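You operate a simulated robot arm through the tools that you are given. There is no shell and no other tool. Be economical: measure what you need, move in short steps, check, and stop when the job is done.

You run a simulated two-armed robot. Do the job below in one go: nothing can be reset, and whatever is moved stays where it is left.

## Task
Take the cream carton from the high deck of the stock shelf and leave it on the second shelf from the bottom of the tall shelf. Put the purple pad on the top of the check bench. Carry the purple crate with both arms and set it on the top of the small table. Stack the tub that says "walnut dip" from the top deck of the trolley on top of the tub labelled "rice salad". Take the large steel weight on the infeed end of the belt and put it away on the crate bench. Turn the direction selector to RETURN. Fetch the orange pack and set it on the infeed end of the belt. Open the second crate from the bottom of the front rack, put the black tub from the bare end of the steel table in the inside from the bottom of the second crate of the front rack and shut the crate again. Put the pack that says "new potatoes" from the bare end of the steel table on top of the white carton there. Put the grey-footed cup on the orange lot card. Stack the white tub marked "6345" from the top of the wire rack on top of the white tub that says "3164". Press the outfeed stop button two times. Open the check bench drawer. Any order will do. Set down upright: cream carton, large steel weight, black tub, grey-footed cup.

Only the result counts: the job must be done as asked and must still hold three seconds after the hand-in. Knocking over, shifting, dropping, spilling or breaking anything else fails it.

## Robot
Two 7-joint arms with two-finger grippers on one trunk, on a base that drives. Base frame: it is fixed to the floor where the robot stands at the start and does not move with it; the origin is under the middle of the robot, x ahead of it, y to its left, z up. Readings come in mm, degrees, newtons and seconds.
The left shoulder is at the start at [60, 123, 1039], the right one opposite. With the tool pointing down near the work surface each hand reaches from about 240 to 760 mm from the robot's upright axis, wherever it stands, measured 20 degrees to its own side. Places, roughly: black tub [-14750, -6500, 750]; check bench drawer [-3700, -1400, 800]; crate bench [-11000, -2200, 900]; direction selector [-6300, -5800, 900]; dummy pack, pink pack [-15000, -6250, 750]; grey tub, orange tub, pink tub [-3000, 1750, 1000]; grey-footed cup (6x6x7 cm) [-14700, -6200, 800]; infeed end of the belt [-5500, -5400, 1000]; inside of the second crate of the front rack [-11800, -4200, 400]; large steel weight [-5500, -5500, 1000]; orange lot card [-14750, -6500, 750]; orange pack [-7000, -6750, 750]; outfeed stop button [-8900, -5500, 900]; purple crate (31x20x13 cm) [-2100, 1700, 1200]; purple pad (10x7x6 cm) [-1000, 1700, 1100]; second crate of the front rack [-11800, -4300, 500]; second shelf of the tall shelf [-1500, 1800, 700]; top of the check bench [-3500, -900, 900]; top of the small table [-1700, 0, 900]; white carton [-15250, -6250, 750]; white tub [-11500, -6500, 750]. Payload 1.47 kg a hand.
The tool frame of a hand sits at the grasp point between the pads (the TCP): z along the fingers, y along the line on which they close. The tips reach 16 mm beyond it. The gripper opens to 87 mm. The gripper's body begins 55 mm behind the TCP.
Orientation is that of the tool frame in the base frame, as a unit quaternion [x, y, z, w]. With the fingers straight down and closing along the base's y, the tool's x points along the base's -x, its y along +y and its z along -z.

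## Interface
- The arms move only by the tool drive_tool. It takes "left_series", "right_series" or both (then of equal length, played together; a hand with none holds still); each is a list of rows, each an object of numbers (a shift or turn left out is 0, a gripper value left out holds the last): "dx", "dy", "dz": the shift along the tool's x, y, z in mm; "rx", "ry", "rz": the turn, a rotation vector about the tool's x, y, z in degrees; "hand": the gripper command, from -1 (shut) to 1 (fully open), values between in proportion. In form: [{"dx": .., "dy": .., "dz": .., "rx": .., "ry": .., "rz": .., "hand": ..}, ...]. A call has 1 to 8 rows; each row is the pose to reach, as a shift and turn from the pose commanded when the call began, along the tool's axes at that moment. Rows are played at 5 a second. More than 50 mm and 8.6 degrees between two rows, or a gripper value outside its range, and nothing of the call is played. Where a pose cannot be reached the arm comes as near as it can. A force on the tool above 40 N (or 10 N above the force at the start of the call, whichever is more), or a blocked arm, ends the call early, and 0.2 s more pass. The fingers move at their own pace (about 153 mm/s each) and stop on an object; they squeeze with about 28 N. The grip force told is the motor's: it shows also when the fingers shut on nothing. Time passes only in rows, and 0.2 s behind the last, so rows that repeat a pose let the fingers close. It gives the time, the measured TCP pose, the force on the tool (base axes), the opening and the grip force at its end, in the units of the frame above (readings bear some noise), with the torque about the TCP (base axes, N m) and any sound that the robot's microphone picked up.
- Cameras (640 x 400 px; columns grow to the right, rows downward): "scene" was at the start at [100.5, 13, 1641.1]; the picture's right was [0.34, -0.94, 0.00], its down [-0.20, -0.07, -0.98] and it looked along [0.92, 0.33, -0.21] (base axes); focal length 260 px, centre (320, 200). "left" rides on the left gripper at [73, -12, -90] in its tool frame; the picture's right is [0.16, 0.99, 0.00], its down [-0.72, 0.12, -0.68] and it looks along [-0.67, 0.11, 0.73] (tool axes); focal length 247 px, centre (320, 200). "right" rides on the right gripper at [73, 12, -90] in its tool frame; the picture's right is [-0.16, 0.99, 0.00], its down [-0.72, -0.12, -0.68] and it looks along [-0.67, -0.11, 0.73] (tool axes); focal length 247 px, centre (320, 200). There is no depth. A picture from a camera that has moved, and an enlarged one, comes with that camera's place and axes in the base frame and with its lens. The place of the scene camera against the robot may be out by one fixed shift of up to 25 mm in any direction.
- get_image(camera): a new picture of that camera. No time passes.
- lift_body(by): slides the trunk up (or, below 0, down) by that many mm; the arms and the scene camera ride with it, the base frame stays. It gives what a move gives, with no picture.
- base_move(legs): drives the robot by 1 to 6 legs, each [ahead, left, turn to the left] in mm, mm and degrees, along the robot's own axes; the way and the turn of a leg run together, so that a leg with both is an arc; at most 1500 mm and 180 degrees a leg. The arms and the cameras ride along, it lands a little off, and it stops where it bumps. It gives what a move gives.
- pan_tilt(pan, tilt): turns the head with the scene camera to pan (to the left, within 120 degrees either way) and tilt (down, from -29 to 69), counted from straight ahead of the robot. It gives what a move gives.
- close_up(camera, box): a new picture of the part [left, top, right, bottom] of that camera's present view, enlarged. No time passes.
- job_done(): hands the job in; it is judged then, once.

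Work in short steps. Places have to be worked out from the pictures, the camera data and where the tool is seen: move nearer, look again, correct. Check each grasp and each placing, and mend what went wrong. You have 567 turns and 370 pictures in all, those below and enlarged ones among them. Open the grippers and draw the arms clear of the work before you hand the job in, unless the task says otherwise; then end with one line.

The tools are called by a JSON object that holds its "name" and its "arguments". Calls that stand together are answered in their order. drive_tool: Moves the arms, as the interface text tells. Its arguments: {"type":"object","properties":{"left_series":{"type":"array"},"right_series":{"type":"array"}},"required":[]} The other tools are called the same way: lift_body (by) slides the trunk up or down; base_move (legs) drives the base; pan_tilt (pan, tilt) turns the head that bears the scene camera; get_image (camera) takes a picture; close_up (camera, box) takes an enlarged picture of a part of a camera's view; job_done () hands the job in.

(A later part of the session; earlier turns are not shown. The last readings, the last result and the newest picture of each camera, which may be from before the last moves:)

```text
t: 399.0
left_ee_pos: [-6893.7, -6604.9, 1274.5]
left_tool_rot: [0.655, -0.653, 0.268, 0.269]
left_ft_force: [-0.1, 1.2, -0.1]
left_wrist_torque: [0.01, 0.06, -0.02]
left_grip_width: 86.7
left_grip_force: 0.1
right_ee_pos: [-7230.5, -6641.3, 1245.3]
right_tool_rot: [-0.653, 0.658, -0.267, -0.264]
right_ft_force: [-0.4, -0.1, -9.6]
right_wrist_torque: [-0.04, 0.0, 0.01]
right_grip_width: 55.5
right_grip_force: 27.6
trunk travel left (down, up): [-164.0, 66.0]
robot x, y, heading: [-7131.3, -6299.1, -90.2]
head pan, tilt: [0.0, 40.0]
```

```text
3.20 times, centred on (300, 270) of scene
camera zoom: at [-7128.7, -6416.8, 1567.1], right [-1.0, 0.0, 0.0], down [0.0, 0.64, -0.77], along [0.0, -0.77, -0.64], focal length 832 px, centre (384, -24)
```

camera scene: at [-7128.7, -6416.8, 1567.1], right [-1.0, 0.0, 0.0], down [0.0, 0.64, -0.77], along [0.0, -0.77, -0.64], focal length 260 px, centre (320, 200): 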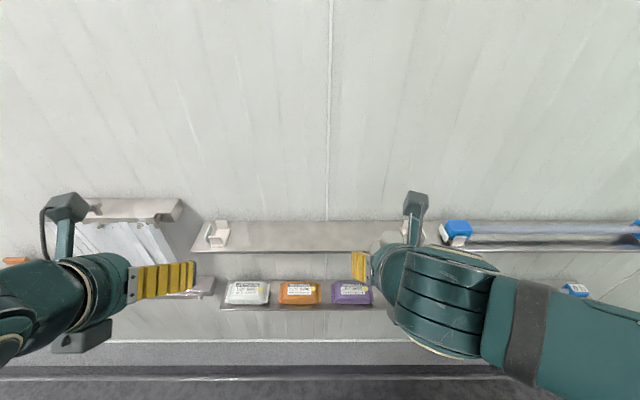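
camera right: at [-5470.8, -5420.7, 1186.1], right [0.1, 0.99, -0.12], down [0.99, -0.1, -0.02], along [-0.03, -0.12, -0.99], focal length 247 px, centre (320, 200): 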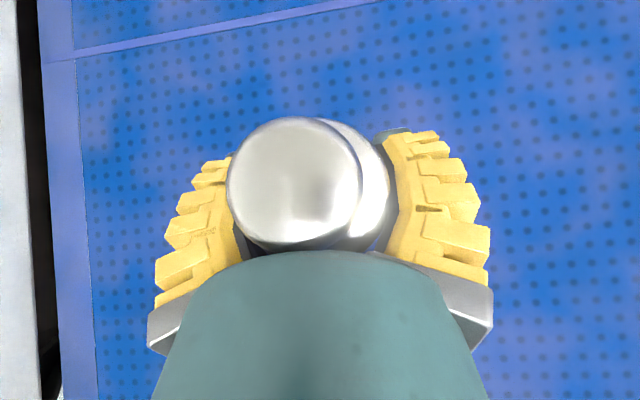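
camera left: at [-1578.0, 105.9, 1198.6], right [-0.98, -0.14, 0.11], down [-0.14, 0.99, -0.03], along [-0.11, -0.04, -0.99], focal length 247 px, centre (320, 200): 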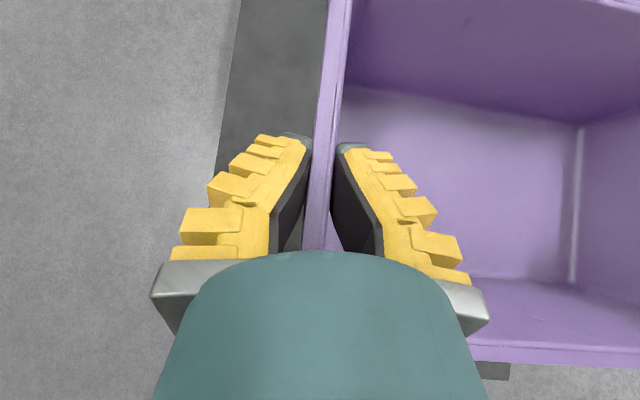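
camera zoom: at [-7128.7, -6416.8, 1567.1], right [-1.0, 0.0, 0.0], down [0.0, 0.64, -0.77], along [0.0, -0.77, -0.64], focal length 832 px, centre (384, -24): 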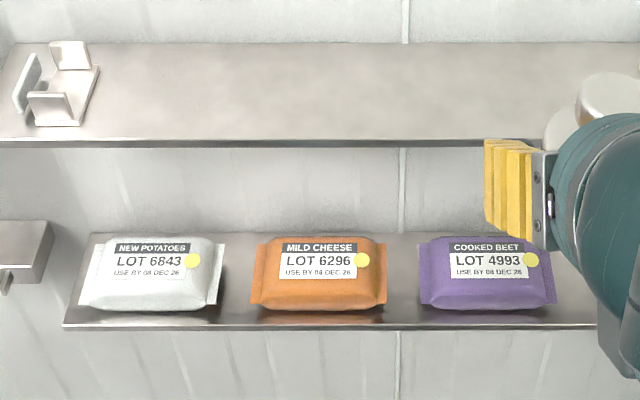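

The orange "MILD CHEESE" pack is ~132 wide, ~62 deep with ~25 mm behind it, so I grip it front-to-back with the left hand leaning in from the left. I rotate the left hand (yaw −90° about vertical).

{"name": "drive_tool", "arguments": {"left_series": [{"rx": -6, "rz": 6}, {"rx": -12, "rz": 12}, {"rx": -18, "rz": 18}, {"rx": -24, "rz": 24}, {"rx": -30, "rz": 30}, {"rx": -36, "rz": 36}, {"rx": -42, "rz": 42}, {"rx": -48, "rz": 48}]}}

{"name": "drive_tool", "arguments": {"left_series": [{"rx": -6, "rz": 6}, {"rx": -12, "rz": 12}, {"rx": -15.6, "rz": 15.6}]}}

{"name": "lift_body", "arguments": {"by": -160}}

{"name": "get_image", "arguments": {"camera": "left"}}

{"name": "get_image", "arguments": {"camera": "scene"}}

```text
t: 400.8
left_ee_pos: [-6896.7, -6602.7, 1279.6]
left_tool_rot: [-0.179, 0.907, -0.07, -0.375]
left_ft_force: [-0.6, 0.3, -0.5]
left_wrist_torque: [-0.02, -0.01, -0.01]
left_grip_width: 87.0
left_grip_force: 0.0
left hand out of reach, approached as far as the arm can: row 8
right_ee_pos: [-7232.3, -6642.3, 1244.9]
right_tool_rot: [-0.653, 0.658, -0.267, -0.264]
right_ft_force: [-0.2, 0.4, -10.4]
right_wrist_torque: [-0.06, -0.04, 0.0]
right_grip_width: 55.4
right_grip_force: 27.9
trunk travel left (down, up): [-164.0, 66.0]
robot x, y, heading: [-7132.2, -6302.8, -90.0]
head pan, tilt: [0.0, 40.0]
```

```text
t: 401.6
left_ee_pos: [-6913.6, -6579.9, 1323.4]
left_tool_rot: [-0.003, 0.925, 0.002, -0.381]
left_ft_force: [0.5, 0.2, -1.4]
left_wrist_torque: [0.01, 0.01, 0.01]
left_grip_width: 86.9
left_grip_force: 0.1
left hand out of reach, approached as far as the arm can: row 1, 2, 3
right_ee_pos: [-7231.8, -6641.7, 1245.0]
right_tool_rot: [-0.653, 0.658, -0.266, -0.264]
right_ft_force: [-1.2, -0.5, -9.7]
right_wrist_torque: [-0.03, -0.02, -0.02]
right_grip_width: 55.1
right_grip_force: 27.9
trunk travel left (down, up): [-164.0, 66.0]
robot x, y, heading: [-7134.1, -6300.9, -90.2]
head pan, tilt: [0.0, 40.0]
```

```text
t: 403.4
left_ee_pos: [-6912.3, -6579.5, 1162.9]
left_tool_rot: [-0.004, 0.924, 0.002, -0.382]
left_ft_force: [-0.3, -0.6, -0.3]
left_wrist_torque: [0.02, -0.03, 0.0]
left_grip_width: 87.1
left_grip_force: 0.2
right_ee_pos: [-7231.0, -6641.6, 1084.6]
right_tool_rot: [-0.653, 0.658, -0.266, -0.264]
right_ft_force: [1.2, -0.2, -9.6]
right_wrist_torque: [-0.04, -0.01, 0.01]
right_grip_width: 55.3
right_grip_force: 27.9
trunk travel left (down, up): [-4.0, 226.0]
robot x, y, heading: [-7131.9, -6300.1, -90.3]
head pan, tilt: [0.0, 40.0]
```

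```text
246 pictures are left
camera left: at [-6901.0, -6590.5, 1279.5], right [-0.12, 0.99, 0.12], down [0.99, 0.12, -0.03], along [-0.04, 0.11, -0.99], focal length 247 px, centre (320, 200)
```

left: 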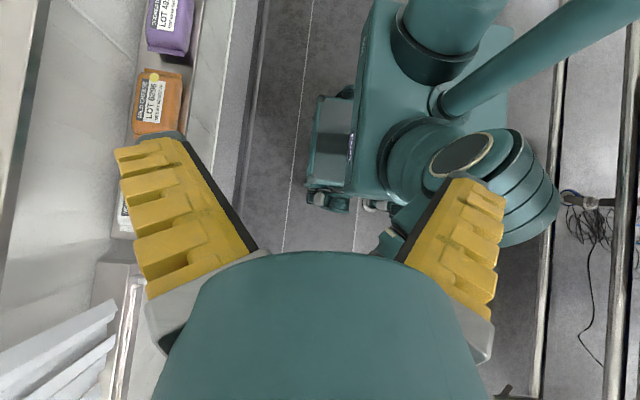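

```text
245 pictures are left
camera scene: at [-7128.4, -6416.7, 1407.3], right [-1.0, 0.0, 0.0], down [0.0, 0.64, -0.77], along [0.0, -0.77, -0.64], focal length 260 px, centre (320, 200)
```

scene: 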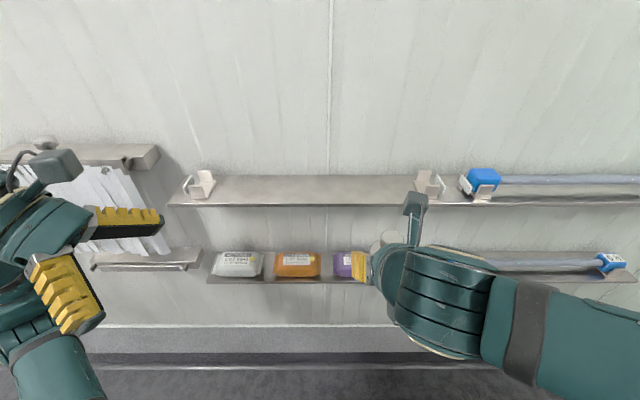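

Combining views: lower ledge z≈735, front y≈−6852, upper ledge z≈1037; orange pack centre ≈[−7062, −6880, 775]. I bring the left hand in front of it at z≈900 for a closer look.

{"name": "drive_tool", "arguments": {"left_series": [{"dx": -24, "dz": 36, "dy": -5}, {"dx": -48, "dz": 72, "dy": -15}, {"dx": -70, "dz": 108, "dy": -30}, {"dx": -88, "dz": 142, "dy": -55}, {"dx": -102, "dz": 175, "dy": -85}, {"dx": -115, "dz": 205, "dy": -115}, {"dx": -122, "dz": 232, "dy": -150}, {"dx": -124, "dz": 248, "dy": -190}]}}

{"name": "get_image", "arguments": {"camera": "left"}}

{"name": "get_image", "arguments": {"camera": "scene"}}

```text
t: 405.2
left_ee_pos: [-7108.3, -6602.6, 1000.1]
left_tool_rot: [-0.006, 0.925, 0.001, -0.381]
left_ft_force: [-0.2, 0.4, -0.5]
left_wrist_torque: [-0.02, -0.01, 0.01]
left_grip_width: 86.9
left_grip_force: 0.0
left hand out of reach, approached as far as the arm can: row 1, 2, 3, 4, 5, 6, 7, 8
right_ee_pos: [-7230.9, -6642.0, 1085.0]
right_tool_rot: [-0.653, 0.658, -0.267, -0.264]
right_ft_force: [0.4, 0.3, -9.7]
right_wrist_torque: [-0.06, 0.0, -0.02]
right_grip_width: 55.2
right_grip_force: 28.0
trunk travel left (down, up): [-4.0, 226.0]
robot x, y, heading: [-7129.1, -6302.7, -90.2]
head pan, tilt: [0.0, 40.0]
```

```text
244 pictures are left
camera left: at [-7096.3, -6614.5, 1115.6], right [-0.12, 0.99, 0.12], down [0.99, 0.12, -0.03], along [-0.04, 0.11, -0.99], focal length 247 px, centre (320, 200)
```

left: 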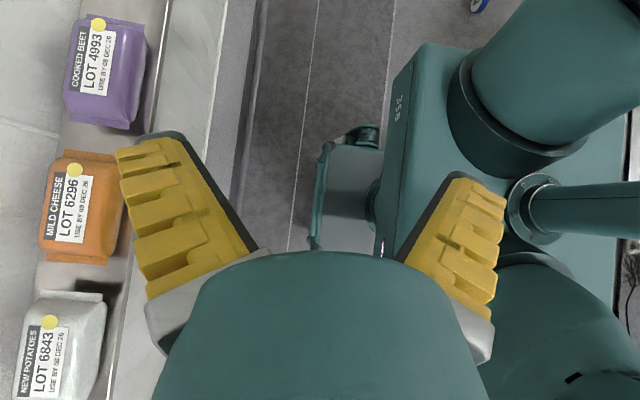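

```text
243 pictures are left
camera scene: at [-7128.1, -6416.7, 1407.1], right [-1.0, 0.0, 0.0], down [0.0, 0.64, -0.77], along [0.0, -0.77, -0.64], focal length 260 px, centre (320, 200)
```

scene: 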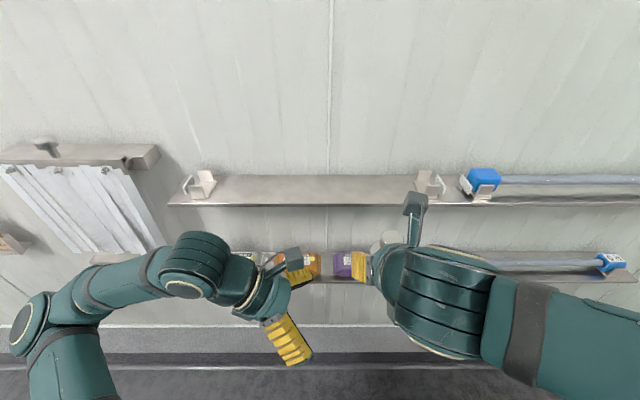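

The pose was out of reach with the wrist too far left; shifting the robot 155 mm left (east) should suit. I also move the right hand further right.

{"name": "base_move", "arguments": {"legs": [[0, 155, 0.2]]}}

{"name": "drive_tool", "arguments": {"left_series": [{"dx": 0, "dz": 0}, {"dx": 0, "dz": 0}], "right_series": [{"dy": 40}, {"dy": 80}]}}

```text
t: 407.3
left_ee_pos: [-6948.1, -6602.8, 1001.0]
left_tool_rot: [-0.007, 0.925, 0.0, -0.38]
left_ft_force: [1.4, -1.1, 0.6]
left_wrist_torque: [-0.01, 0.05, 0.02]
left_grip_width: 86.7
left_grip_force: 0.2
right_ee_pos: [-7070.9, -6642.3, 1084.3]
right_tool_rot: [-0.654, 0.656, -0.267, -0.264]
right_ft_force: [-0.2, 1.1, -9.5]
right_wrist_torque: [0.04, 0.04, -0.01]
right_grip_width: 55.4
right_grip_force: 27.9
trunk travel left (down, up): [-4.0, 226.0]
robot x, y, heading: [-6973.0, -6305.9, -89.9]
head pan, tilt: [0.0, 40.0]
```

```text
t: 407.9
left_ee_pos: [-6947.4, -6603.5, 1000.7]
left_tool_rot: [-0.006, 0.924, 0.001, -0.382]
left_ft_force: [0.1, 0.2, 0.2]
left_wrist_torque: [-0.01, 0.01, 0.0]
left_grip_width: 86.9
left_grip_force: 0.0
right_ee_pos: [-7155.4, -6649.8, 1093.3]
right_tool_rot: [-0.654, 0.657, -0.266, -0.264]
right_ft_force: [0.0, 0.4, -9.2]
right_wrist_torque: [-0.04, 0.0, 0.01]
right_grip_width: 55.2
right_grip_force: 28.6
right hand out of reach, approached as far as the arm can: row 1, 2
trunk travel left (down, up): [-4.0, 226.0]
robot x, y, heading: [-6972.5, -6303.7, -90.0]
head pan, tilt: [0.0, 40.0]
```

{"name": "drive_tool", "arguments": {"left_series": [{"dx": -20, "dz": 20, "dy": -25}, {"dx": -40, "dz": 45, "dy": -55}, {"dx": -55, "dz": 80, "dy": -85}, {"dx": -60, "dz": 115, "dy": -110}, {"dx": -50, "dz": 155, "dy": -130}, {"dx": -35, "dz": 198, "dy": -137}]}}

{"name": "get_image", "arguments": {"camera": "left"}}

```text
t: 409.3
left_ee_pos: [-7009.1, -6653.4, 849.3]
left_tool_rot: [-0.028, 0.923, -0.015, -0.383]
left_ft_force: [-0.5, 0.7, 0.5]
left_wrist_torque: [-0.01, 0.04, -0.02]
left_grip_width: 87.1
left_grip_force: 0.1
left hand out of reach, approached as far as the arm can: row 1, 2, 3, 4, 5, 6
right_ee_pos: [-7152.8, -6650.4, 1093.0]
right_tool_rot: [-0.654, 0.657, -0.267, -0.262]
right_ft_force: [-0.5, 0.1, -9.9]
right_wrist_torque: [-0.05, 0.0, 0.0]
right_grip_width: 55.2
right_grip_force: 28.0
trunk travel left (down, up): [-4.0, 226.0]
robot x, y, heading: [-6971.9, -6300.4, -89.8]
head pan, tilt: [0.0, 40.0]
```

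```text
242 pictures are left
camera left: at [-6995.9, -6662.6, 965.7], right [-0.17, 0.98, 0.11], down [0.98, 0.18, -0.03], along [-0.05, 0.1, -0.99], focal length 247 px, centre (320, 200)
```

left: 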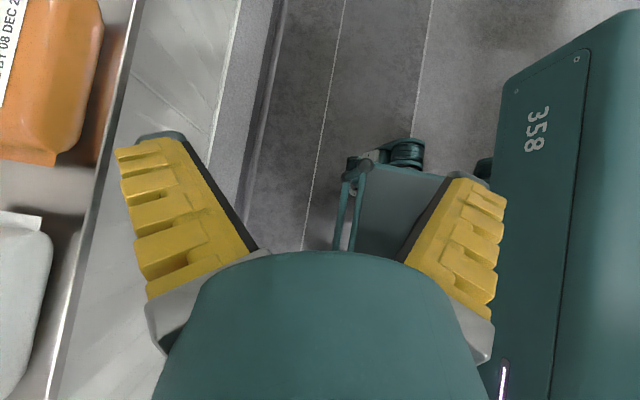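

The left wrist seems wound near its limit from the earlier 180° turn. I un-lean the hand and unwind it a full turn with the hand vertical.

{"name": "drive_tool", "arguments": {"left_series": [{"ry": -8, "dx": 15, "dz": -20}, {"ry": -16, "dx": 30, "dz": -40}, {"ry": -24, "dx": 50, "dz": -60}, {"ry": -32, "dx": 70, "dz": -80}, {"ry": -40, "dx": 90, "dz": -100}, {"ry": -45, "dx": 100, "dz": -120}]}}

{"name": "drive_tool", "arguments": {"left_series": [{"rz": -8.5}, {"rz": -17}, {"rz": -25.5}, {"rz": -34}, {"rz": -42.5}, {"rz": -51}, {"rz": -59.5}, {"rz": -68}]}}

{"name": "get_image", "arguments": {"camera": "scene"}}

```text
t: 410.7
left_ee_pos: [-6865.0, -6584.8, 986.9]
left_tool_rot: [-0.035, 0.999, -0.004, -0.007]
left_ft_force: [1.2, 0.1, -0.4]
left_wrist_torque: [0.02, -0.03, -0.01]
left_grip_width: 86.9
left_grip_force: 0.0
left hand out of reach, approached as far as the arm can: row 1, 2, 3, 4, 5, 6
right_ee_pos: [-7152.0, -6650.5, 1093.0]
right_tool_rot: [-0.655, 0.657, -0.266, -0.263]
right_ft_force: [0.7, -0.6, -10.3]
right_wrist_torque: [-0.07, -0.01, -0.01]
right_grip_width: 54.9
right_grip_force: 28.3
trunk travel left (down, up): [-4.0, 226.0]
robot x, y, heading: [-6969.6, -6302.7, -89.9]
head pan, tilt: [0.0, 40.0]
```

```text
t: 412.5
left_ee_pos: [-6868.4, -6579.8, 986.4]
left_tool_rot: [-0.585, 0.811, -0.002, -0.002]
left_ft_force: [0.4, -0.4, 0.2]
left_wrist_torque: [-0.01, -0.03, 0.0]
left_grip_width: 86.9
left_grip_force: 0.1
right_ee_pos: [-7153.5, -6649.6, 1093.0]
right_tool_rot: [-0.654, 0.657, -0.267, -0.263]
right_ft_force: [-0.5, 0.6, -9.6]
right_wrist_torque: [-0.04, -0.01, 0.0]
right_grip_width: 55.2
right_grip_force: 27.8
trunk travel left (down, up): [-4.0, 226.0]
robot x, y, heading: [-6970.9, -6302.7, -89.9]
head pan, tilt: [0.0, 40.0]
```

```text
241 pictures are left
camera scene: at [-6969.1, -6416.7, 1407.1], right [-1.0, 0.0, 0.0], down [0.0, 0.64, -0.77], along [0.0, -0.77, -0.64], focal length 260 px, centre (320, 200)
```

scene: 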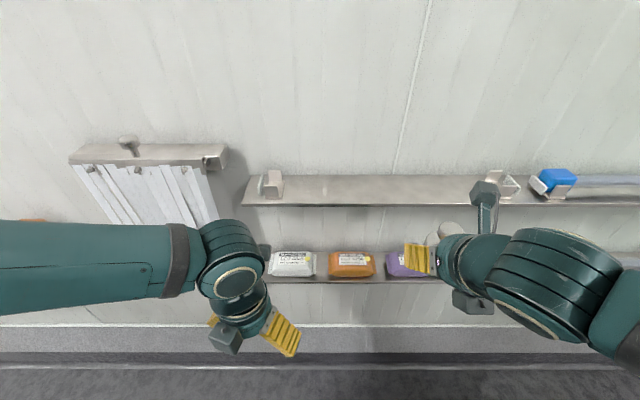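

Unwinding works; I continue the remaining turns.

{"name": "drive_tool", "arguments": {"left_series": [{"rz": -8.5}, {"rz": -17}, {"rz": -25.5}, {"rz": -34}, {"rz": -42.5}, {"rz": -51}, {"rz": -59.5}, {"rz": -68}]}}

{"name": "drive_tool", "arguments": {"left_series": [{"rz": -8.5}, {"rz": -17}, {"rz": -25.5}, {"rz": -34}, {"rz": -42.5}, {"rz": -51}, {"rz": -59.5}, {"rz": -68}]}}

{"name": "drive_tool", "arguments": {"left_series": [{"rz": -8.5}, {"rz": -17}, {"rz": -25.5}, {"rz": -34}, {"rz": -42.5}, {"rz": -51}, {"rz": -59.5}, {"rz": -68}]}}

{"name": "drive_tool", "arguments": {"left_series": [{"rz": -8.5}, {"rz": -17}, {"rz": -25.5}, {"rz": -34}, {"rz": -42.5}, {"rz": -51}, {"rz": -59.5}, {"rz": -68}]}}

{"name": "drive_tool", "arguments": {"left_series": [{"rz": -8.5}, {"rz": -17}, {"rz": -20}]}}

```text
t: 414.3
left_ee_pos: [-6868.0, -6578.9, 988.0]
left_tool_rot: [0.939, -0.345, 0.0, 0.002]
left_ft_force: [-0.7, 0.0, 0.4]
left_wrist_torque: [-0.04, 0.01, -0.02]
left_grip_width: 87.0
left_grip_force: 0.0
right_ee_pos: [-7153.1, -6649.9, 1093.7]
right_tool_rot: [-0.654, 0.657, -0.267, -0.263]
right_ft_force: [0.5, -0.5, -9.5]
right_wrist_torque: [-0.02, -0.04, 0.0]
right_grip_width: 55.2
right_grip_force: 27.9
trunk travel left (down, up): [-4.0, 226.0]
robot x, y, heading: [-6972.2, -6303.4, -89.7]
head pan, tilt: [0.0, 40.0]
```

```text
t: 416.1
left_ee_pos: [-6868.4, -6580.4, 986.3]
left_tool_rot: [0.971, 0.239, -0.002, 0.002]
left_ft_force: [0.3, 0.2, 0.3]
left_wrist_torque: [0.01, 0.01, -0.01]
left_grip_width: 87.2
left_grip_force: 0.0
right_ee_pos: [-7152.8, -6650.3, 1093.5]
right_tool_rot: [-0.655, 0.657, -0.267, -0.263]
right_ft_force: [0.2, -0.1, -9.1]
right_wrist_torque: [-0.01, -0.01, 0.01]
right_grip_width: 55.1
right_grip_force: 27.8
trunk travel left (down, up): [-4.0, 226.0]
robot x, y, heading: [-6969.4, -6304.3, -90.0]
head pan, tilt: [0.0, 40.0]
```

```text
t: 417.9
left_ee_pos: [-6868.1, -6579.0, 987.8]
left_tool_rot: [0.672, 0.741, -0.003, 0.001]
left_ft_force: [-0.4, -0.2, 0.4]
left_wrist_torque: [0.02, 0.01, 0.0]
left_grip_width: 87.0
left_grip_force: 0.1
right_ee_pos: [-7152.8, -6650.1, 1093.1]
right_tool_rot: [-0.655, 0.657, -0.266, -0.262]
right_ft_force: [-0.3, 0.5, -9.6]
right_wrist_torque: [-0.05, 0.01, -0.02]
right_grip_width: 54.8
right_grip_force: 27.4
trunk travel left (down, up): [-4.0, 226.0]
robot x, y, heading: [-6970.8, -6303.0, -89.6]
head pan, tilt: [0.0, 40.0]
```

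```text
t: 419.7
left_ee_pos: [-6867.6, -6579.0, 986.8]
left_tool_rot: [0.142, 0.99, -0.003, -0.001]
left_ft_force: [0.2, 0.2, -0.3]
left_wrist_torque: [-0.01, 0.02, 0.01]
left_grip_width: 87.2
left_grip_force: 0.1
right_ee_pos: [-7153.1, -6651.1, 1093.9]
right_tool_rot: [-0.655, 0.656, -0.267, -0.263]
right_ft_force: [0.8, 0.0, -9.4]
right_wrist_torque: [-0.07, -0.03, -0.01]
right_grip_width: 55.1
right_grip_force: 28.2
trunk travel left (down, up): [-4.0, 226.0]
robot x, y, heading: [-6971.2, -6301.7, -90.1]
head pan, tilt: [0.0, 40.0]
```

```text
t: 420.5
left_ee_pos: [-6867.8, -6579.7, 985.9]
left_tool_rot: [-0.032, 0.999, -0.002, -0.001]
left_ft_force: [-0.1, 0.9, -0.6]
left_wrist_torque: [-0.01, 0.02, 0.02]
left_grip_width: 87.1
left_grip_force: 0.2
right_ee_pos: [-7153.3, -6651.2, 1093.3]
right_tool_rot: [-0.655, 0.656, -0.267, -0.262]
right_ft_force: [-0.1, 0.3, -9.7]
right_wrist_torque: [-0.03, 0.0, -0.03]
right_grip_width: 55.3
right_grip_force: 28.0
trunk travel left (down, up): [-4.0, 226.0]
robot x, y, heading: [-6969.4, -6299.1, -90.0]
head pan, tilt: [0.0, 40.0]
```

Same orientation, unwound. Now I lean 45° and move in front of the orange pack at z≈840.

{"name": "drive_tool", "arguments": {"left_series": [{"ry": 6, "rz": 0.5, "dx": 27, "dy": -20, "dz": 21}, {"ry": 12, "rz": 1, "dx": 54, "dy": -42, "dz": 42}, {"ry": 18, "rz": 1.5, "dx": 81, "dy": -65, "dz": 63}, {"ry": 25, "rz": 2, "dx": 108, "dy": -88, "dz": 84}, {"ry": 32, "rz": 2.5, "dx": 136, "dy": -111, "dz": 105}, {"ry": 39, "rz": 3, "dx": 165, "dy": -134, "dz": 126}, {"ry": 45, "rz": 3.3, "dx": 194, "dy": -158, "dz": 146}]}}

{"name": "get_image", "arguments": {"camera": "left"}}

```text
t: 422.1
left_ee_pos: [-7053.1, -6749.9, 840.9]
left_tool_rot: [0.0, 0.923, -0.015, -0.384]
left_ft_force: [-0.1, 0.1, -0.2]
left_wrist_torque: [0.01, -0.01, 0.04]
left_grip_width: 87.2
left_grip_force: 0.1
right_ee_pos: [-7153.1, -6649.5, 1093.4]
right_tool_rot: [-0.655, 0.656, -0.267, -0.263]
right_ft_force: [-0.7, 0.1, -9.4]
right_wrist_torque: [0.0, 0.0, 0.01]
right_grip_width: 55.1
right_grip_force: 27.9
trunk travel left (down, up): [-4.0, 226.0]
robot x, y, heading: [-6971.2, -6304.2, -89.8]
head pan, tilt: [0.0, 40.0]
```

```text
240 pictures are left
camera left: at [-7040.1, -6757.8, 956.4], right [-0.12, 0.99, 0.09], down [0.99, 0.13, -0.04], along [-0.05, 0.08, -1.0], focal length 247 px, centre (320, 200)
```

left: 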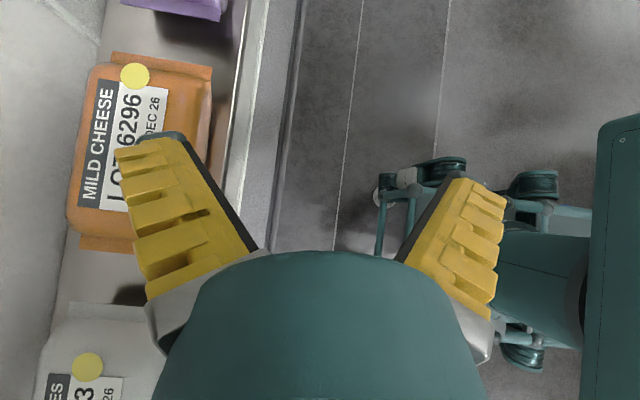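

Pack spans x −7133…−6998, y about −6838…−6905. I slide in above it (z≈828) below the upper ledge.

{"name": "drive_tool", "arguments": {"left_series": [{"dz": 9, "dy": -30}, {"dz": 18, "dy": -60}, {"dz": 18, "dy": -90}, {"dz": 18, "dy": -118}]}}

{"name": "get_image", "arguments": {"camera": "left"}}

{"name": "get_image", "arguments": {"camera": "scene"}}

```text
t: 423.3
left_ee_pos: [-7059.3, -6814.9, 818.0]
left_tool_rot: [0.006, 0.926, 0.023, -0.377]
left_ft_force: [0.2, -0.9, -0.5]
left_wrist_torque: [0.06, 0.01, -0.02]
left_grip_width: 87.0
left_grip_force: 0.0
right_ee_pos: [-7148.1, -6633.5, 1096.9]
right_tool_rot: [0.656, -0.653, 0.27, 0.266]
right_ft_force: [0.0, 1.2, -8.9]
right_wrist_torque: [-0.03, -0.02, 0.0]
right_grip_width: 55.4
right_grip_force: 28.1
trunk travel left (down, up): [-4.0, 226.0]
robot x, y, heading: [-6966.6, -6295.3, -89.6]
head pan, tilt: [0.0, 40.0]
stopped in row 4 (left hand): the arm was blocked; the commanded pose is now the measured one
```

```text
239 pictures are left
camera left: at [-7049.3, -6829.7, 933.4], right [-0.09, 0.99, 0.15], down [1.0, 0.09, -0.01], along [-0.03, 0.15, -0.99], focal length 247 px, centre (320, 200)
```

left: 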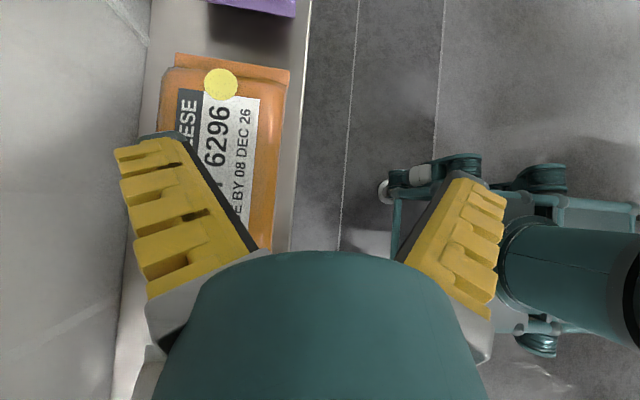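

```text
238 pictures are left
camera scene: at [-6965.3, -6395.3, 1408.6], right [-1.0, -0.01, 0.0], down [-0.01, 0.63, -0.77], along [0.01, -0.77, -0.63], focal length 260 px, centre (320, 200)
```

scene: 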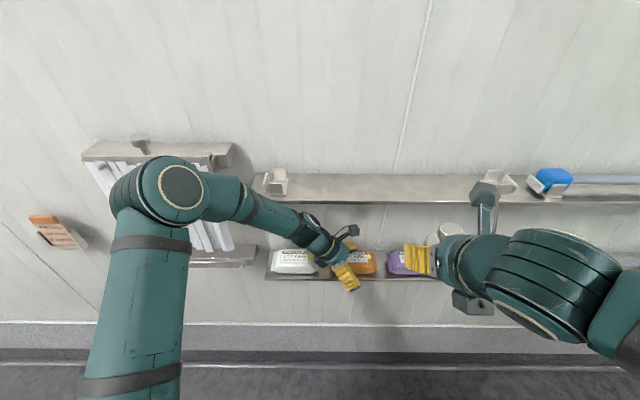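

Blocked: the left forearm probably touches the upper ledge's front. I retreat, back the robot 110 mm and shift 90 mm right, for a straighter arm.

{"name": "drive_tool", "arguments": {"left_series": [{"dy": 30}, {"dy": 60}, {"dy": 80}]}}

{"name": "base_move", "arguments": {"legs": [[-110, 0, -0.4], [0, -90, 0]]}}

{"name": "get_image", "arguments": {"camera": "scene"}}

```text
t: 424.1
left_ee_pos: [-7058.6, -6750.7, 817.0]
left_tool_rot: [0.004, 0.926, 0.022, -0.376]
left_ft_force: [-0.1, 0.5, -0.3]
left_wrist_torque: [0.0, -0.01, 0.0]
left_grip_width: 87.0
left_grip_force: 0.1
right_ee_pos: [-7150.1, -6647.5, 1093.7]
right_tool_rot: [-0.655, 0.656, -0.266, -0.264]
right_ft_force: [0.0, 0.4, -9.5]
right_wrist_torque: [-0.04, -0.01, 0.01]
right_grip_width: 55.1
right_grip_force: 28.2
trunk travel left (down, up): [-4.0, 226.0]
robot x, y, heading: [-6969.2, -6299.1, -89.5]
head pan, tilt: [0.0, 40.0]
```

```text
t: 426.4
left_ee_pos: [-7154.3, -6641.0, 815.9]
left_tool_rot: [0.007, 0.926, 0.024, -0.377]
left_ft_force: [-0.4, 0.0, 0.3]
left_wrist_torque: [0.02, -0.03, -0.05]
left_grip_width: 87.0
left_grip_force: 0.0
right_ee_pos: [-7245.7, -6535.4, 1092.8]
right_tool_rot: [-0.653, 0.659, -0.266, -0.263]
right_ft_force: [-0.5, -0.1, -9.8]
right_wrist_torque: [-0.03, 0.0, 0.03]
right_grip_width: 55.1
right_grip_force: 27.4
trunk travel left (down, up): [-4.0, 226.0]
robot x, y, heading: [-7062.0, -6188.6, -90.3]
head pan, tilt: [0.0, 40.0]
```

```text
237 pictures are left
camera scene: at [-7060.3, -6303.4, 1407.1], right [-1.0, 0.0, 0.0], down [0.0, 0.64, -0.77], along [0.0, -0.77, -0.64], focal length 260 px, centre (320, 200)
```

scene: 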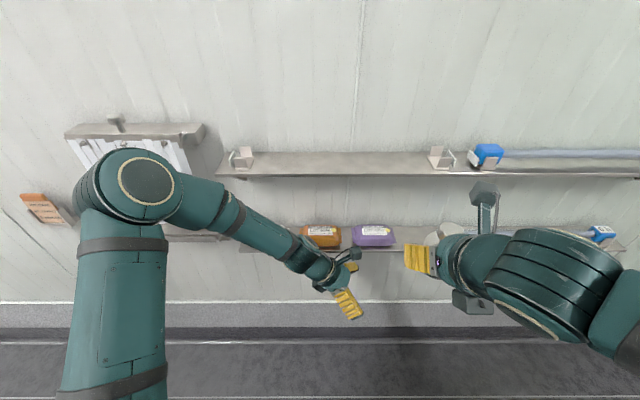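

I move the hand back in front of the orange pack, then ahead over it.

{"name": "drive_tool", "arguments": {"left_series": [{"dx": -20, "dz": -26, "dy": -20}, {"dx": -40, "dz": -50, "dy": -45}, {"dx": -54, "dz": -71, "dy": -75}, {"dx": -54, "dz": -71, "dy": -115}, {"dx": -54, "dz": -71, "dy": -155}]}}

{"name": "get_image", "arguments": {"camera": "scene"}}

```text
t: 427.6
left_ee_pos: [-7069.6, -6798.8, 819.9]
left_tool_rot: [0.007, 0.926, 0.024, -0.376]
left_ft_force: [0.4, 0.8, 0.4]
left_wrist_torque: [0.01, 0.01, 0.01]
left_grip_width: 86.9
left_grip_force: 0.1
right_ee_pos: [-7244.7, -6536.3, 1091.8]
right_tool_rot: [-0.653, 0.658, -0.265, -0.264]
right_ft_force: [-0.6, -0.3, -9.5]
right_wrist_torque: [0.0, 0.0, 0.04]
right_grip_width: 55.2
right_grip_force: 28.0
trunk travel left (down, up): [-4.0, 226.0]
robot x, y, heading: [-7063.1, -6190.6, -90.3]
head pan, tilt: [0.0, 40.0]
```

```text
236 pictures are left
camera scene: at [-7059.8, -6304.0, 1407.0], right [-1.0, 0.0, 0.0], down [0.0, 0.64, -0.77], along [0.0, -0.77, -0.64], focal length 260 px, centre (320, 200)
```

scene: 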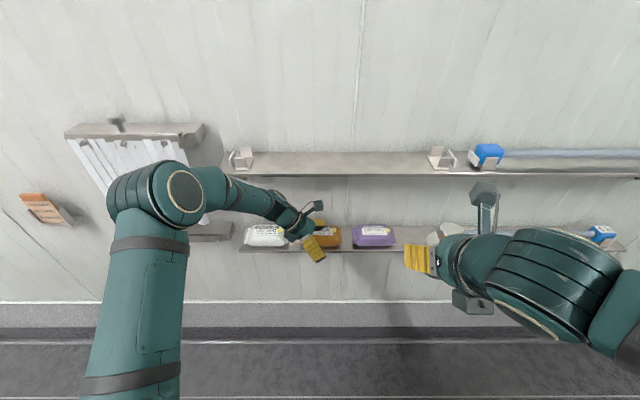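

{"name": "drive_tool", "arguments": {"left_series": [{"dy": -18}, {"dy": -36}, {"dy": -54}, {"dy": -69}]}}

{"name": "get_image", "arguments": {"camera": "left"}}

```text
t: 428.6
left_ee_pos: [-7070.8, -6857.6, 817.7]
left_tool_rot: [0.005, 0.926, 0.026, -0.376]
left_ft_force: [-0.2, 0.4, 0.5]
left_wrist_torque: [0.0, 0.05, 0.01]
left_grip_width: 87.0
left_grip_force: 0.2
right_ee_pos: [-7243.4, -6528.4, 1094.7]
right_tool_rot: [-0.653, 0.656, -0.269, -0.266]
right_ft_force: [0.0, 0.2, -9.8]
right_wrist_torque: [-0.03, -0.03, 0.01]
right_grip_width: 55.0
right_grip_force: 28.0
trunk travel left (down, up): [-4.0, 226.0]
robot x, y, heading: [-7061.8, -6190.9, -89.9]
head pan, tilt: [0.0, 40.0]
```

```text
235 pictures are left
camera left: at [-7060.6, -6873.3, 933.0], right [-0.08, 0.98, 0.15], down [1.0, 0.09, -0.01], along [-0.02, 0.15, -0.99], focal length 247 px, centre (320, 200)
```

left: 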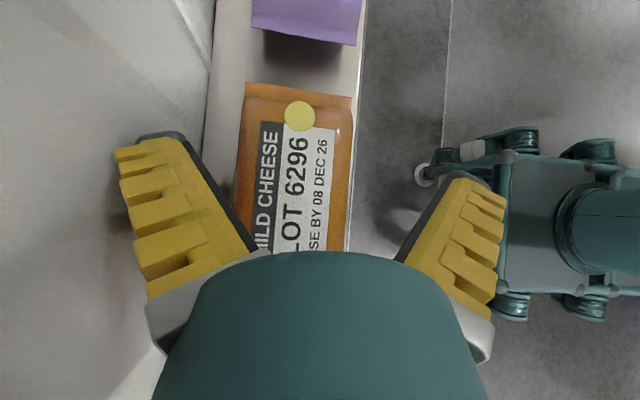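

Pack depth ≈72 mm, centre y −6865. I shift 7 mm and descend with the fingers straddling it.

{"name": "drive_tool", "arguments": {"left_series": [{"dx": -8, "dz": 6, "dy": -7}, {"dx": -18, "dz": 14, "dy": -7}, {"dx": -28, "dz": 24, "dy": -7}, {"dx": -38, "dz": 32, "dy": -7}]}}

{"name": "get_image", "arguments": {"camera": "left"}}

```text
t: 429.1
left_ee_pos: [-7072.6, -6865.2, 815.0]
left_tool_rot: [0.014, 0.925, 0.027, -0.38]
left_ft_force: [10.5, 39.0, 22.9]
left_wrist_torque: [-1.9, -0.04, 1.17]
left_grip_width: 75.2
left_grip_force: 0.1
right_ee_pos: [-7242.7, -6529.8, 1094.2]
right_tool_rot: [-0.654, 0.657, -0.266, -0.264]
right_ft_force: [0.8, 0.1, -9.8]
right_wrist_torque: [-0.01, -0.01, 0.01]
right_grip_width: 55.0
right_grip_force: 28.0
trunk travel left (down, up): [-4.0, 226.0]
robot x, y, heading: [-7062.7, -6188.7, -90.1]
head pan, tilt: [0.0, 40.0]
stopped in row 2 (left hand): the force on the tool passed its limit at 44 N (the readings are from after the stop); the commanded pose is now the measured one
```

```text
234 pictures are left
camera left: at [-7061.7, -6881.1, 929.0], right [-0.07, 0.99, 0.15], down [1.0, 0.07, -0.02], along [-0.03, 0.15, -0.99], focal length 247 px, centre (320, 200)
```

left: 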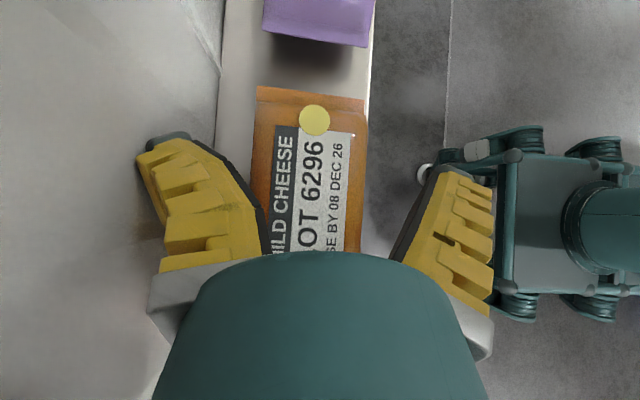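

The back finger touched the wall (≈−6918). I shift 8 mm forward, reopen, then descend with the back finger just behind the pack.

{"name": "drive_tool", "arguments": {"left_series": [{"dx": 6, "dz": -6, "dy": 9, "hand": 1}, {"dx": 6, "dz": -6, "dy": 9, "hand": 1}]}}

{"name": "get_image", "arguments": {"camera": "left"}}

```text
t: 429.7
left_ee_pos: [-7072.8, -6860.4, 813.0]
left_tool_rot: [0.01, 0.926, 0.03, -0.377]
left_ft_force: [2.4, 12.6, 7.9]
left_wrist_torque: [-0.72, -0.01, 0.2]
left_grip_width: 81.6
left_grip_force: 0.1
right_ee_pos: [-7245.4, -6535.9, 1091.8]
right_tool_rot: [-0.654, 0.658, -0.266, -0.264]
right_ft_force: [0.2, -0.3, -9.9]
right_wrist_torque: [0.01, -0.03, -0.02]
right_grip_width: 55.3
right_grip_force: 27.9
trunk travel left (down, up): [-4.0, 226.0]
robot x, y, heading: [-7062.5, -6189.1, -90.5]
head pan, tilt: [0.0, 40.0]
```

```text
233 pictures are left
camera left: at [-7062.6, -6877.3, 927.5], right [-0.07, 0.98, 0.16], down [1.0, 0.08, -0.01], along [-0.03, 0.16, -0.99], focal length 247 px, centre (320, 200)
```

left: 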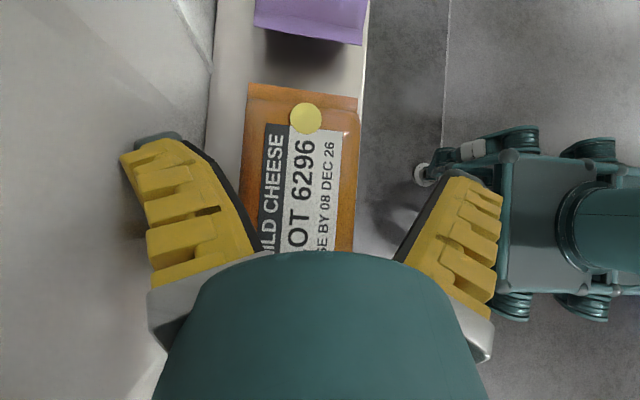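

{"name": "drive_tool", "arguments": {"left_series": [{"dy": 6, "hand": 1}, {"dy": 6, "rx": 2, "hand": 1}, {"dy": 6, "rx": 2, "hand": 1}]}}

{"name": "close_up", "arguments": {"camera": "scene", "box": [200, 130, 400, 280]}}

```text
t: 430.5
left_ee_pos: [-7072.2, -6857.7, 818.5]
left_tool_rot: [0.004, 0.925, 0.008, -0.379]
left_ft_force: [0.1, -0.3, -0.1]
left_wrist_torque: [0.02, 0.01, 0.0]
left_grip_width: 87.0
left_grip_force: 0.1
right_ee_pos: [-7245.1, -6536.1, 1092.0]
right_tool_rot: [-0.654, 0.658, -0.266, -0.263]
right_ft_force: [-0.8, 0.2, -8.5]
right_wrist_torque: [-0.04, 0.02, 0.03]
right_grip_width: 54.9
right_grip_force: 28.0
trunk travel left (down, up): [-4.0, 226.0]
robot x, y, heading: [-7057.7, -6188.2, -90.1]
head pan, tilt: [0.0, 40.0]
```

```text
2.67 times, centred on (300, 205) of scene
camera zoom: at [-7059.6, -6304.0, 1407.1], right [-1.0, 0.0, 0.0], down [0.0, 0.64, -0.77], along [0.0, -0.77, -0.64], focal length 693 px, centre (373, 187)
```

zoom: 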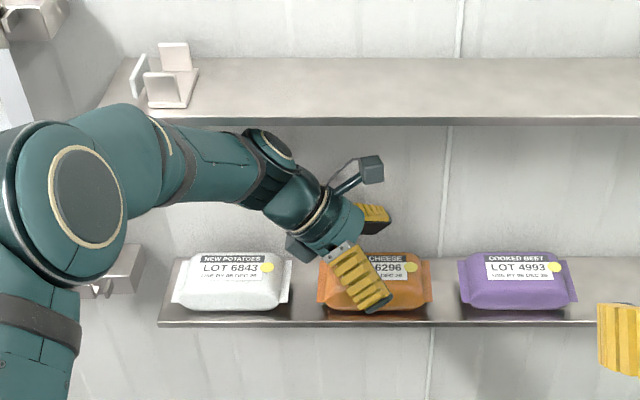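

Free again and level. I descend in steps.

{"name": "drive_tool", "arguments": {"left_series": [{"dx": -8, "dz": 7}, {"dx": -16, "dz": 13}, {"dx": -25, "dz": 20}]}}

{"name": "get_image", "arguments": {"camera": "left"}}

```text
t: 431.3
left_ee_pos: [-7067.6, -6856.8, 786.1]
left_tool_rot: [0.004, 0.926, 0.009, -0.378]
left_ft_force: [-0.2, -0.8, 1.1]
left_wrist_torque: [-0.01, 0.0, -0.03]
left_grip_width: 87.1
left_grip_force: 0.0
right_ee_pos: [-7244.1, -6535.2, 1092.4]
right_tool_rot: [-0.653, 0.659, -0.264, -0.263]
right_ft_force: [-0.7, 0.1, -9.6]
right_wrist_torque: [0.0, 0.0, -0.02]
right_grip_width: 55.1
right_grip_force: 28.1
trunk travel left (down, up): [-4.0, 226.0]
robot x, y, heading: [-7062.1, -6189.8, -90.4]
head pan, tilt: [0.0, 40.0]
```

```text
231 pictures are left
camera left: at [-7056.4, -6869.3, 902.2], right [-0.1, 0.99, 0.12], down [0.99, 0.1, -0.02], along [-0.03, 0.12, -0.99], focal length 247 px, centre (320, 200)
```

left: 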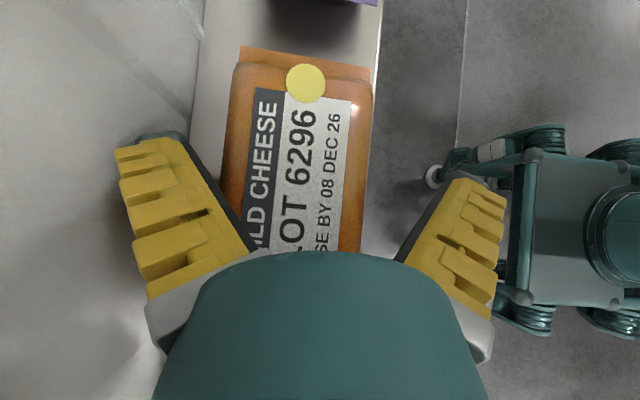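

{"name": "drive_tool", "arguments": {"left_series": [{"dx": -6, "dz": 6}, {"dx": -13, "dz": 13}]}}

{"name": "get_image", "arguments": {"camera": "left"}}

```text
t: 431.9
left_ee_pos: [-7068.0, -6858.8, 774.6]
left_tool_rot: [0.004, 0.925, 0.003, -0.38]
left_ft_force: [1.2, -7.0, 35.9]
left_wrist_torque: [-1.06, -1.23, -0.47]
left_grip_width: 88.2
left_grip_force: 0.0
right_ee_pos: [-7244.0, -6532.0, 1095.7]
right_tool_rot: [-0.653, 0.658, -0.266, -0.265]
right_ft_force: [0.2, -0.1, -9.5]
right_wrist_torque: [-0.06, -0.03, -0.04]
right_grip_width: 55.0
right_grip_force: 27.5
trunk travel left (down, up): [-4.0, 226.0]
robot x, y, heading: [-7064.9, -6190.9, -90.3]
head pan, tilt: [0.0, 40.0]
```

```text
230 pictures are left
camera left: at [-7057.2, -6869.2, 890.6], right [-0.1, 0.99, 0.11], down [0.99, 0.1, -0.02], along [-0.04, 0.11, -0.99], focal length 247 px, centre (320, 200)
```

left: 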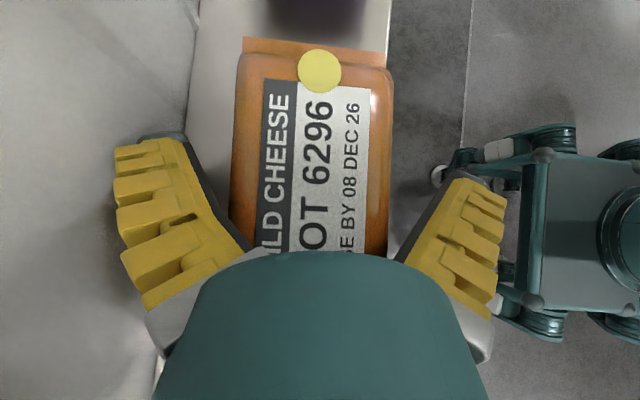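

Finger tips touch the ledge (z≈751). I lift 4 mm and close.

{"name": "drive_tool", "arguments": {"left_series": [{"dx": 4, "dz": -4}, {"dx": 4, "dz": -4, "hand": -1}, {"dx": 4, "dz": -4, "hand": -1}, {"dx": 4, "dz": -4, "hand": -1}, {"dx": 4, "dz": -4, "hand": -1}]}}

{"name": "get_image", "arguments": {"camera": "left"}}

```text
t: 433.1
left_ee_pos: [-7067.9, -6857.1, 775.6]
left_tool_rot: [0.004, 0.925, 0.008, -0.379]
left_ft_force: [1.4, -7.0, 27.4]
left_wrist_torque: [0.17, -0.48, 0.17]
left_grip_width: 70.5
left_grip_force: 27.5
right_ee_pos: [-7244.6, -6534.5, 1092.7]
right_tool_rot: [-0.653, 0.658, -0.266, -0.265]
right_ft_force: [0.1, 0.1, -10.4]
right_wrist_torque: [0.01, 0.0, -0.02]
right_grip_width: 55.0
right_grip_force: 28.2
trunk travel left (down, up): [-4.0, 226.0]
robot x, y, heading: [-7064.4, -6190.1, -90.1]
head pan, tilt: [0.0, 40.0]
```

```text
229 pictures are left
camera left: at [-7057.0, -6868.3, 891.4], right [-0.1, 0.99, 0.12], down [0.99, 0.1, -0.02], along [-0.03, 0.12, -0.99], focal length 247 px, centre (320, 200)
```

left: 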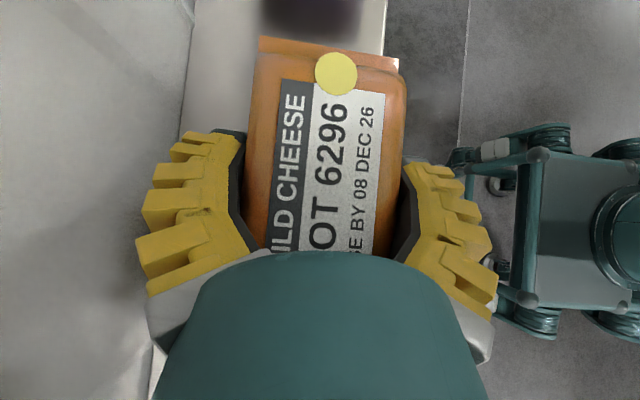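

Gripped at 70 mm. I lift 35 mm and draw it out from the ledge.

{"name": "drive_tool", "arguments": {"left_series": [{"dx": 8, "dz": -8}, {"dx": 16, "dz": -16}, {"dx": 25, "dz": -25}, {"dx": 25, "dz": -25, "dy": 40}, {"dx": 25, "dz": -25, "dy": 80}, {"dx": 25, "dz": -25, "dy": 120}, {"dx": 25, "dz": -25, "dy": 165}, {"dx": 25, "dz": -25, "dy": 210}]}}

{"name": "get_image", "arguments": {"camera": "left"}}

{"name": "get_image", "arguments": {"camera": "scene"}}

```text
t: 434.9
left_ee_pos: [-7065.4, -6647.5, 813.9]
left_tool_rot: [0.003, 0.926, 0.008, -0.378]
left_ft_force: [0.6, -0.1, -4.5]
left_wrist_torque: [0.0, -0.05, 0.02]
left_grip_width: 66.7
left_grip_force: 28.1
right_ee_pos: [-7245.8, -6534.8, 1092.0]
right_tool_rot: [-0.653, 0.658, -0.266, -0.264]
right_ft_force: [0.1, -0.7, -9.6]
right_wrist_torque: [-0.01, 0.01, 0.02]
right_grip_width: 54.7
right_grip_force: 28.6
trunk travel left (down, up): [-4.0, 226.0]
robot x, y, heading: [-7058.6, -6190.7, -90.1]
head pan, tilt: [0.0, 40.0]
```

```text
228 pictures are left
camera left: at [-7053.3, -6659.9, 928.7], right [-0.1, 0.99, 0.12], down [0.99, 0.1, -0.02], along [-0.03, 0.12, -0.99], focal length 247 px, centre (320, 200)
```

left: 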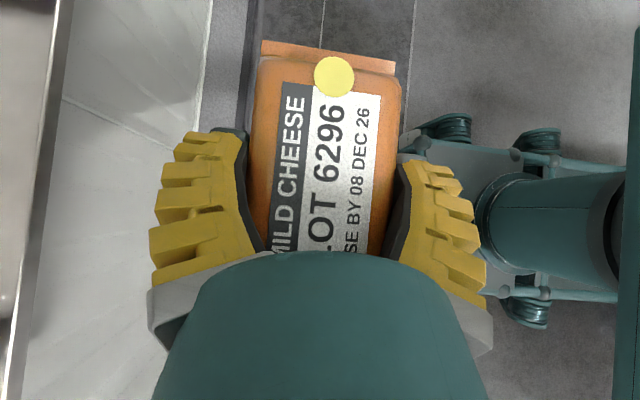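

```text
227 pictures are left
camera scene: at [-7059.3, -6302.5, 1407.2], right [-1.0, 0.0, 0.0], down [0.0, 0.64, -0.77], along [0.0, -0.77, -0.64], focal length 260 px, centre (320, 200)
```

scene: 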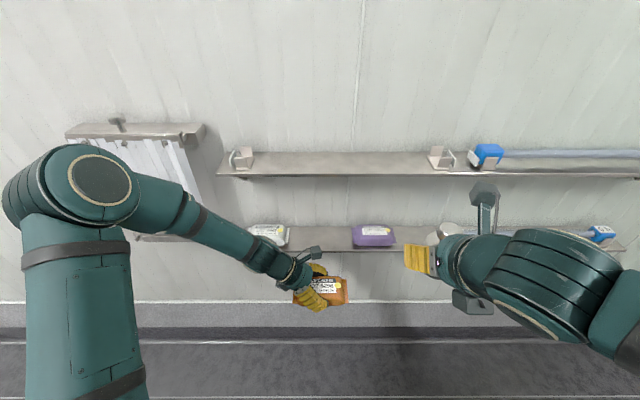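

Pack held. I raise the trunk, pull the left hand back, and strafe east out of the alley at y≈−6290.

{"name": "lift_body", "arguments": {"by": 200}}

{"name": "drive_tool", "arguments": {"left_series": [{"dy": 30}, {"dy": 60}, {"dy": 90}, {"dy": 115}]}}

{"name": "base_move", "arguments": {"legs": [[95, 0, 0], [0, 1250, 0], [0, 1250, 0]]}}

{"name": "get_image", "arguments": {"camera": "scene"}}

```text
t: 437.0
left_ee_pos: [-7065.3, -6647.9, 1012.4]
left_tool_rot: [0.004, 0.926, 0.01, -0.378]
left_ft_force: [1.0, -0.2, -4.3]
left_wrist_torque: [-0.01, 0.0, -0.01]
left_grip_width: 66.8
left_grip_force: 28.8
right_ee_pos: [-7244.6, -6536.7, 1291.9]
right_tool_rot: [-0.654, 0.658, -0.266, -0.263]
right_ft_force: [0.5, 0.1, -9.2]
right_wrist_torque: [-0.03, 0.02, -0.02]
right_grip_width: 55.0
right_grip_force: 28.4
trunk travel left (down, up): [-204.0, 26.0]
robot x, y, heading: [-7061.4, -6188.6, -90.2]
head pan, tilt: [0.0, 40.0]
```

```text
t: 438.0
left_ee_pos: [-7060.8, -6534.8, 1015.9]
left_tool_rot: [0.005, 0.926, 0.009, -0.377]
left_ft_force: [-0.2, 0.3, -4.1]
left_wrist_torque: [-0.03, -0.01, 0.03]
left_grip_width: 66.6
left_grip_force: 27.9
right_ee_pos: [-7243.3, -6535.9, 1293.0]
right_tool_rot: [-0.653, 0.658, -0.266, -0.264]
right_ft_force: [0.2, 0.3, -9.9]
right_wrist_torque: [-0.03, 0.0, -0.01]
right_grip_width: 55.1
right_grip_force: 27.6
trunk travel left (down, up): [-204.0, 26.0]
robot x, y, heading: [-7062.9, -6185.5, -90.3]
head pan, tilt: [0.0, 40.0]
```

```text
t: 460.7
left_ee_pos: [-4570.2, -6639.8, 1015.5]
left_tool_rot: [0.011, 0.926, 0.012, -0.378]
left_ft_force: [0.5, -0.2, -3.5]
left_wrist_torque: [0.0, -0.05, 0.0]
left_grip_width: 66.0
left_grip_force: 28.2
right_ee_pos: [-4753.2, -6638.7, 1292.8]
right_tool_rot: [-0.649, 0.663, -0.263, -0.265]
right_ft_force: [0.1, -0.2, -9.6]
right_wrist_torque: [0.0, 0.0, -0.02]
right_grip_width: 54.4
right_grip_force: 27.8
trunk travel left (down, up): [-204.0, 26.0]
robot x, y, heading: [-4561.8, -6299.0, -90.8]
head pan, tilt: [0.0, 40.0]
```

```text
226 pictures are left
camera scene: at [-4564.7, -6409.3, 1607.1], right [-1.0, 0.02, 0.0], down [0.01, 0.64, -0.77], along [-0.01, -0.77, -0.64], focal length 260 px, centre (320, 200)
```

scene: 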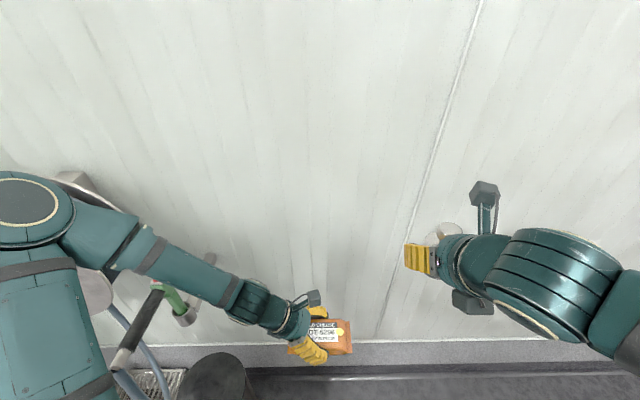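

I back north to y≈−5430, turn to face the belt's end, and raise the pack.

{"name": "base_move", "arguments": {"legs": [[-870, 0, 0.8], [0, 0, -90]]}}

{"name": "drive_tool", "arguments": {"left_series": [{"dx": 25, "dz": -25}, {"dx": 50, "dz": -50}, {"dx": 70, "dz": -70}]}}

{"name": "get_image", "arguments": {"camera": "scene"}}

```text
t: 469.2
left_ee_pos: [-4897.4, -5399.0, 1015.0]
left_tool_rot: [0.663, 0.646, 0.277, -0.258]
left_ft_force: [-0.3, 0.2, -3.2]
left_wrist_torque: [0.0, 0.02, 0.02]
left_grip_width: 65.9
left_grip_force: 28.2
right_ee_pos: [-4895.1, -5216.9, 1292.3]
right_tool_rot: [0.012, 0.927, 0.002, -0.374]
right_ft_force: [0.4, 0.0, -10.0]
right_wrist_torque: [0.05, -0.03, 0.01]
right_grip_width: 54.3
right_grip_force: 28.6
trunk travel left (down, up): [-204.0, 26.0]
robot x, y, heading: [-4554.8, -5404.7, 178.9]
head pan, tilt: [0.0, 40.0]
```

```text
t: 470.0
left_ee_pos: [-4897.0, -5400.7, 1114.2]
left_tool_rot: [0.663, 0.646, 0.276, -0.258]
left_ft_force: [0.4, -0.2, -3.7]
left_wrist_torque: [-0.02, 0.03, 0.03]
left_grip_width: 66.0
left_grip_force: 28.0
right_ee_pos: [-4894.3, -5216.0, 1292.3]
right_tool_rot: [0.011, 0.927, 0.002, -0.374]
right_ft_force: [-0.7, 0.6, -10.5]
right_wrist_torque: [0.01, 0.0, 0.03]
right_grip_width: 54.3
right_grip_force: 27.8
trunk travel left (down, up): [-204.0, 26.0]
robot x, y, heading: [-4550.7, -5408.9, 178.8]
head pan, tilt: [0.0, 40.0]
```

```text
225 pictures are left
camera scene: at [-4643.2, -5422.2, 1607.2], right [0.02, 1.0, 0.0], down [0.64, -0.01, -0.77], along [-0.77, 0.01, -0.64], focal length 260 px, centre (320, 200)
```

scene: 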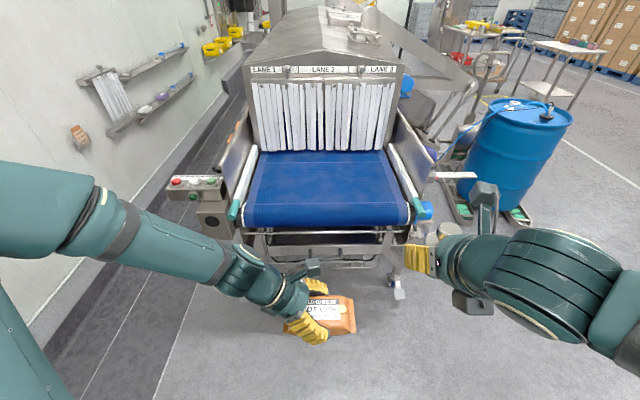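

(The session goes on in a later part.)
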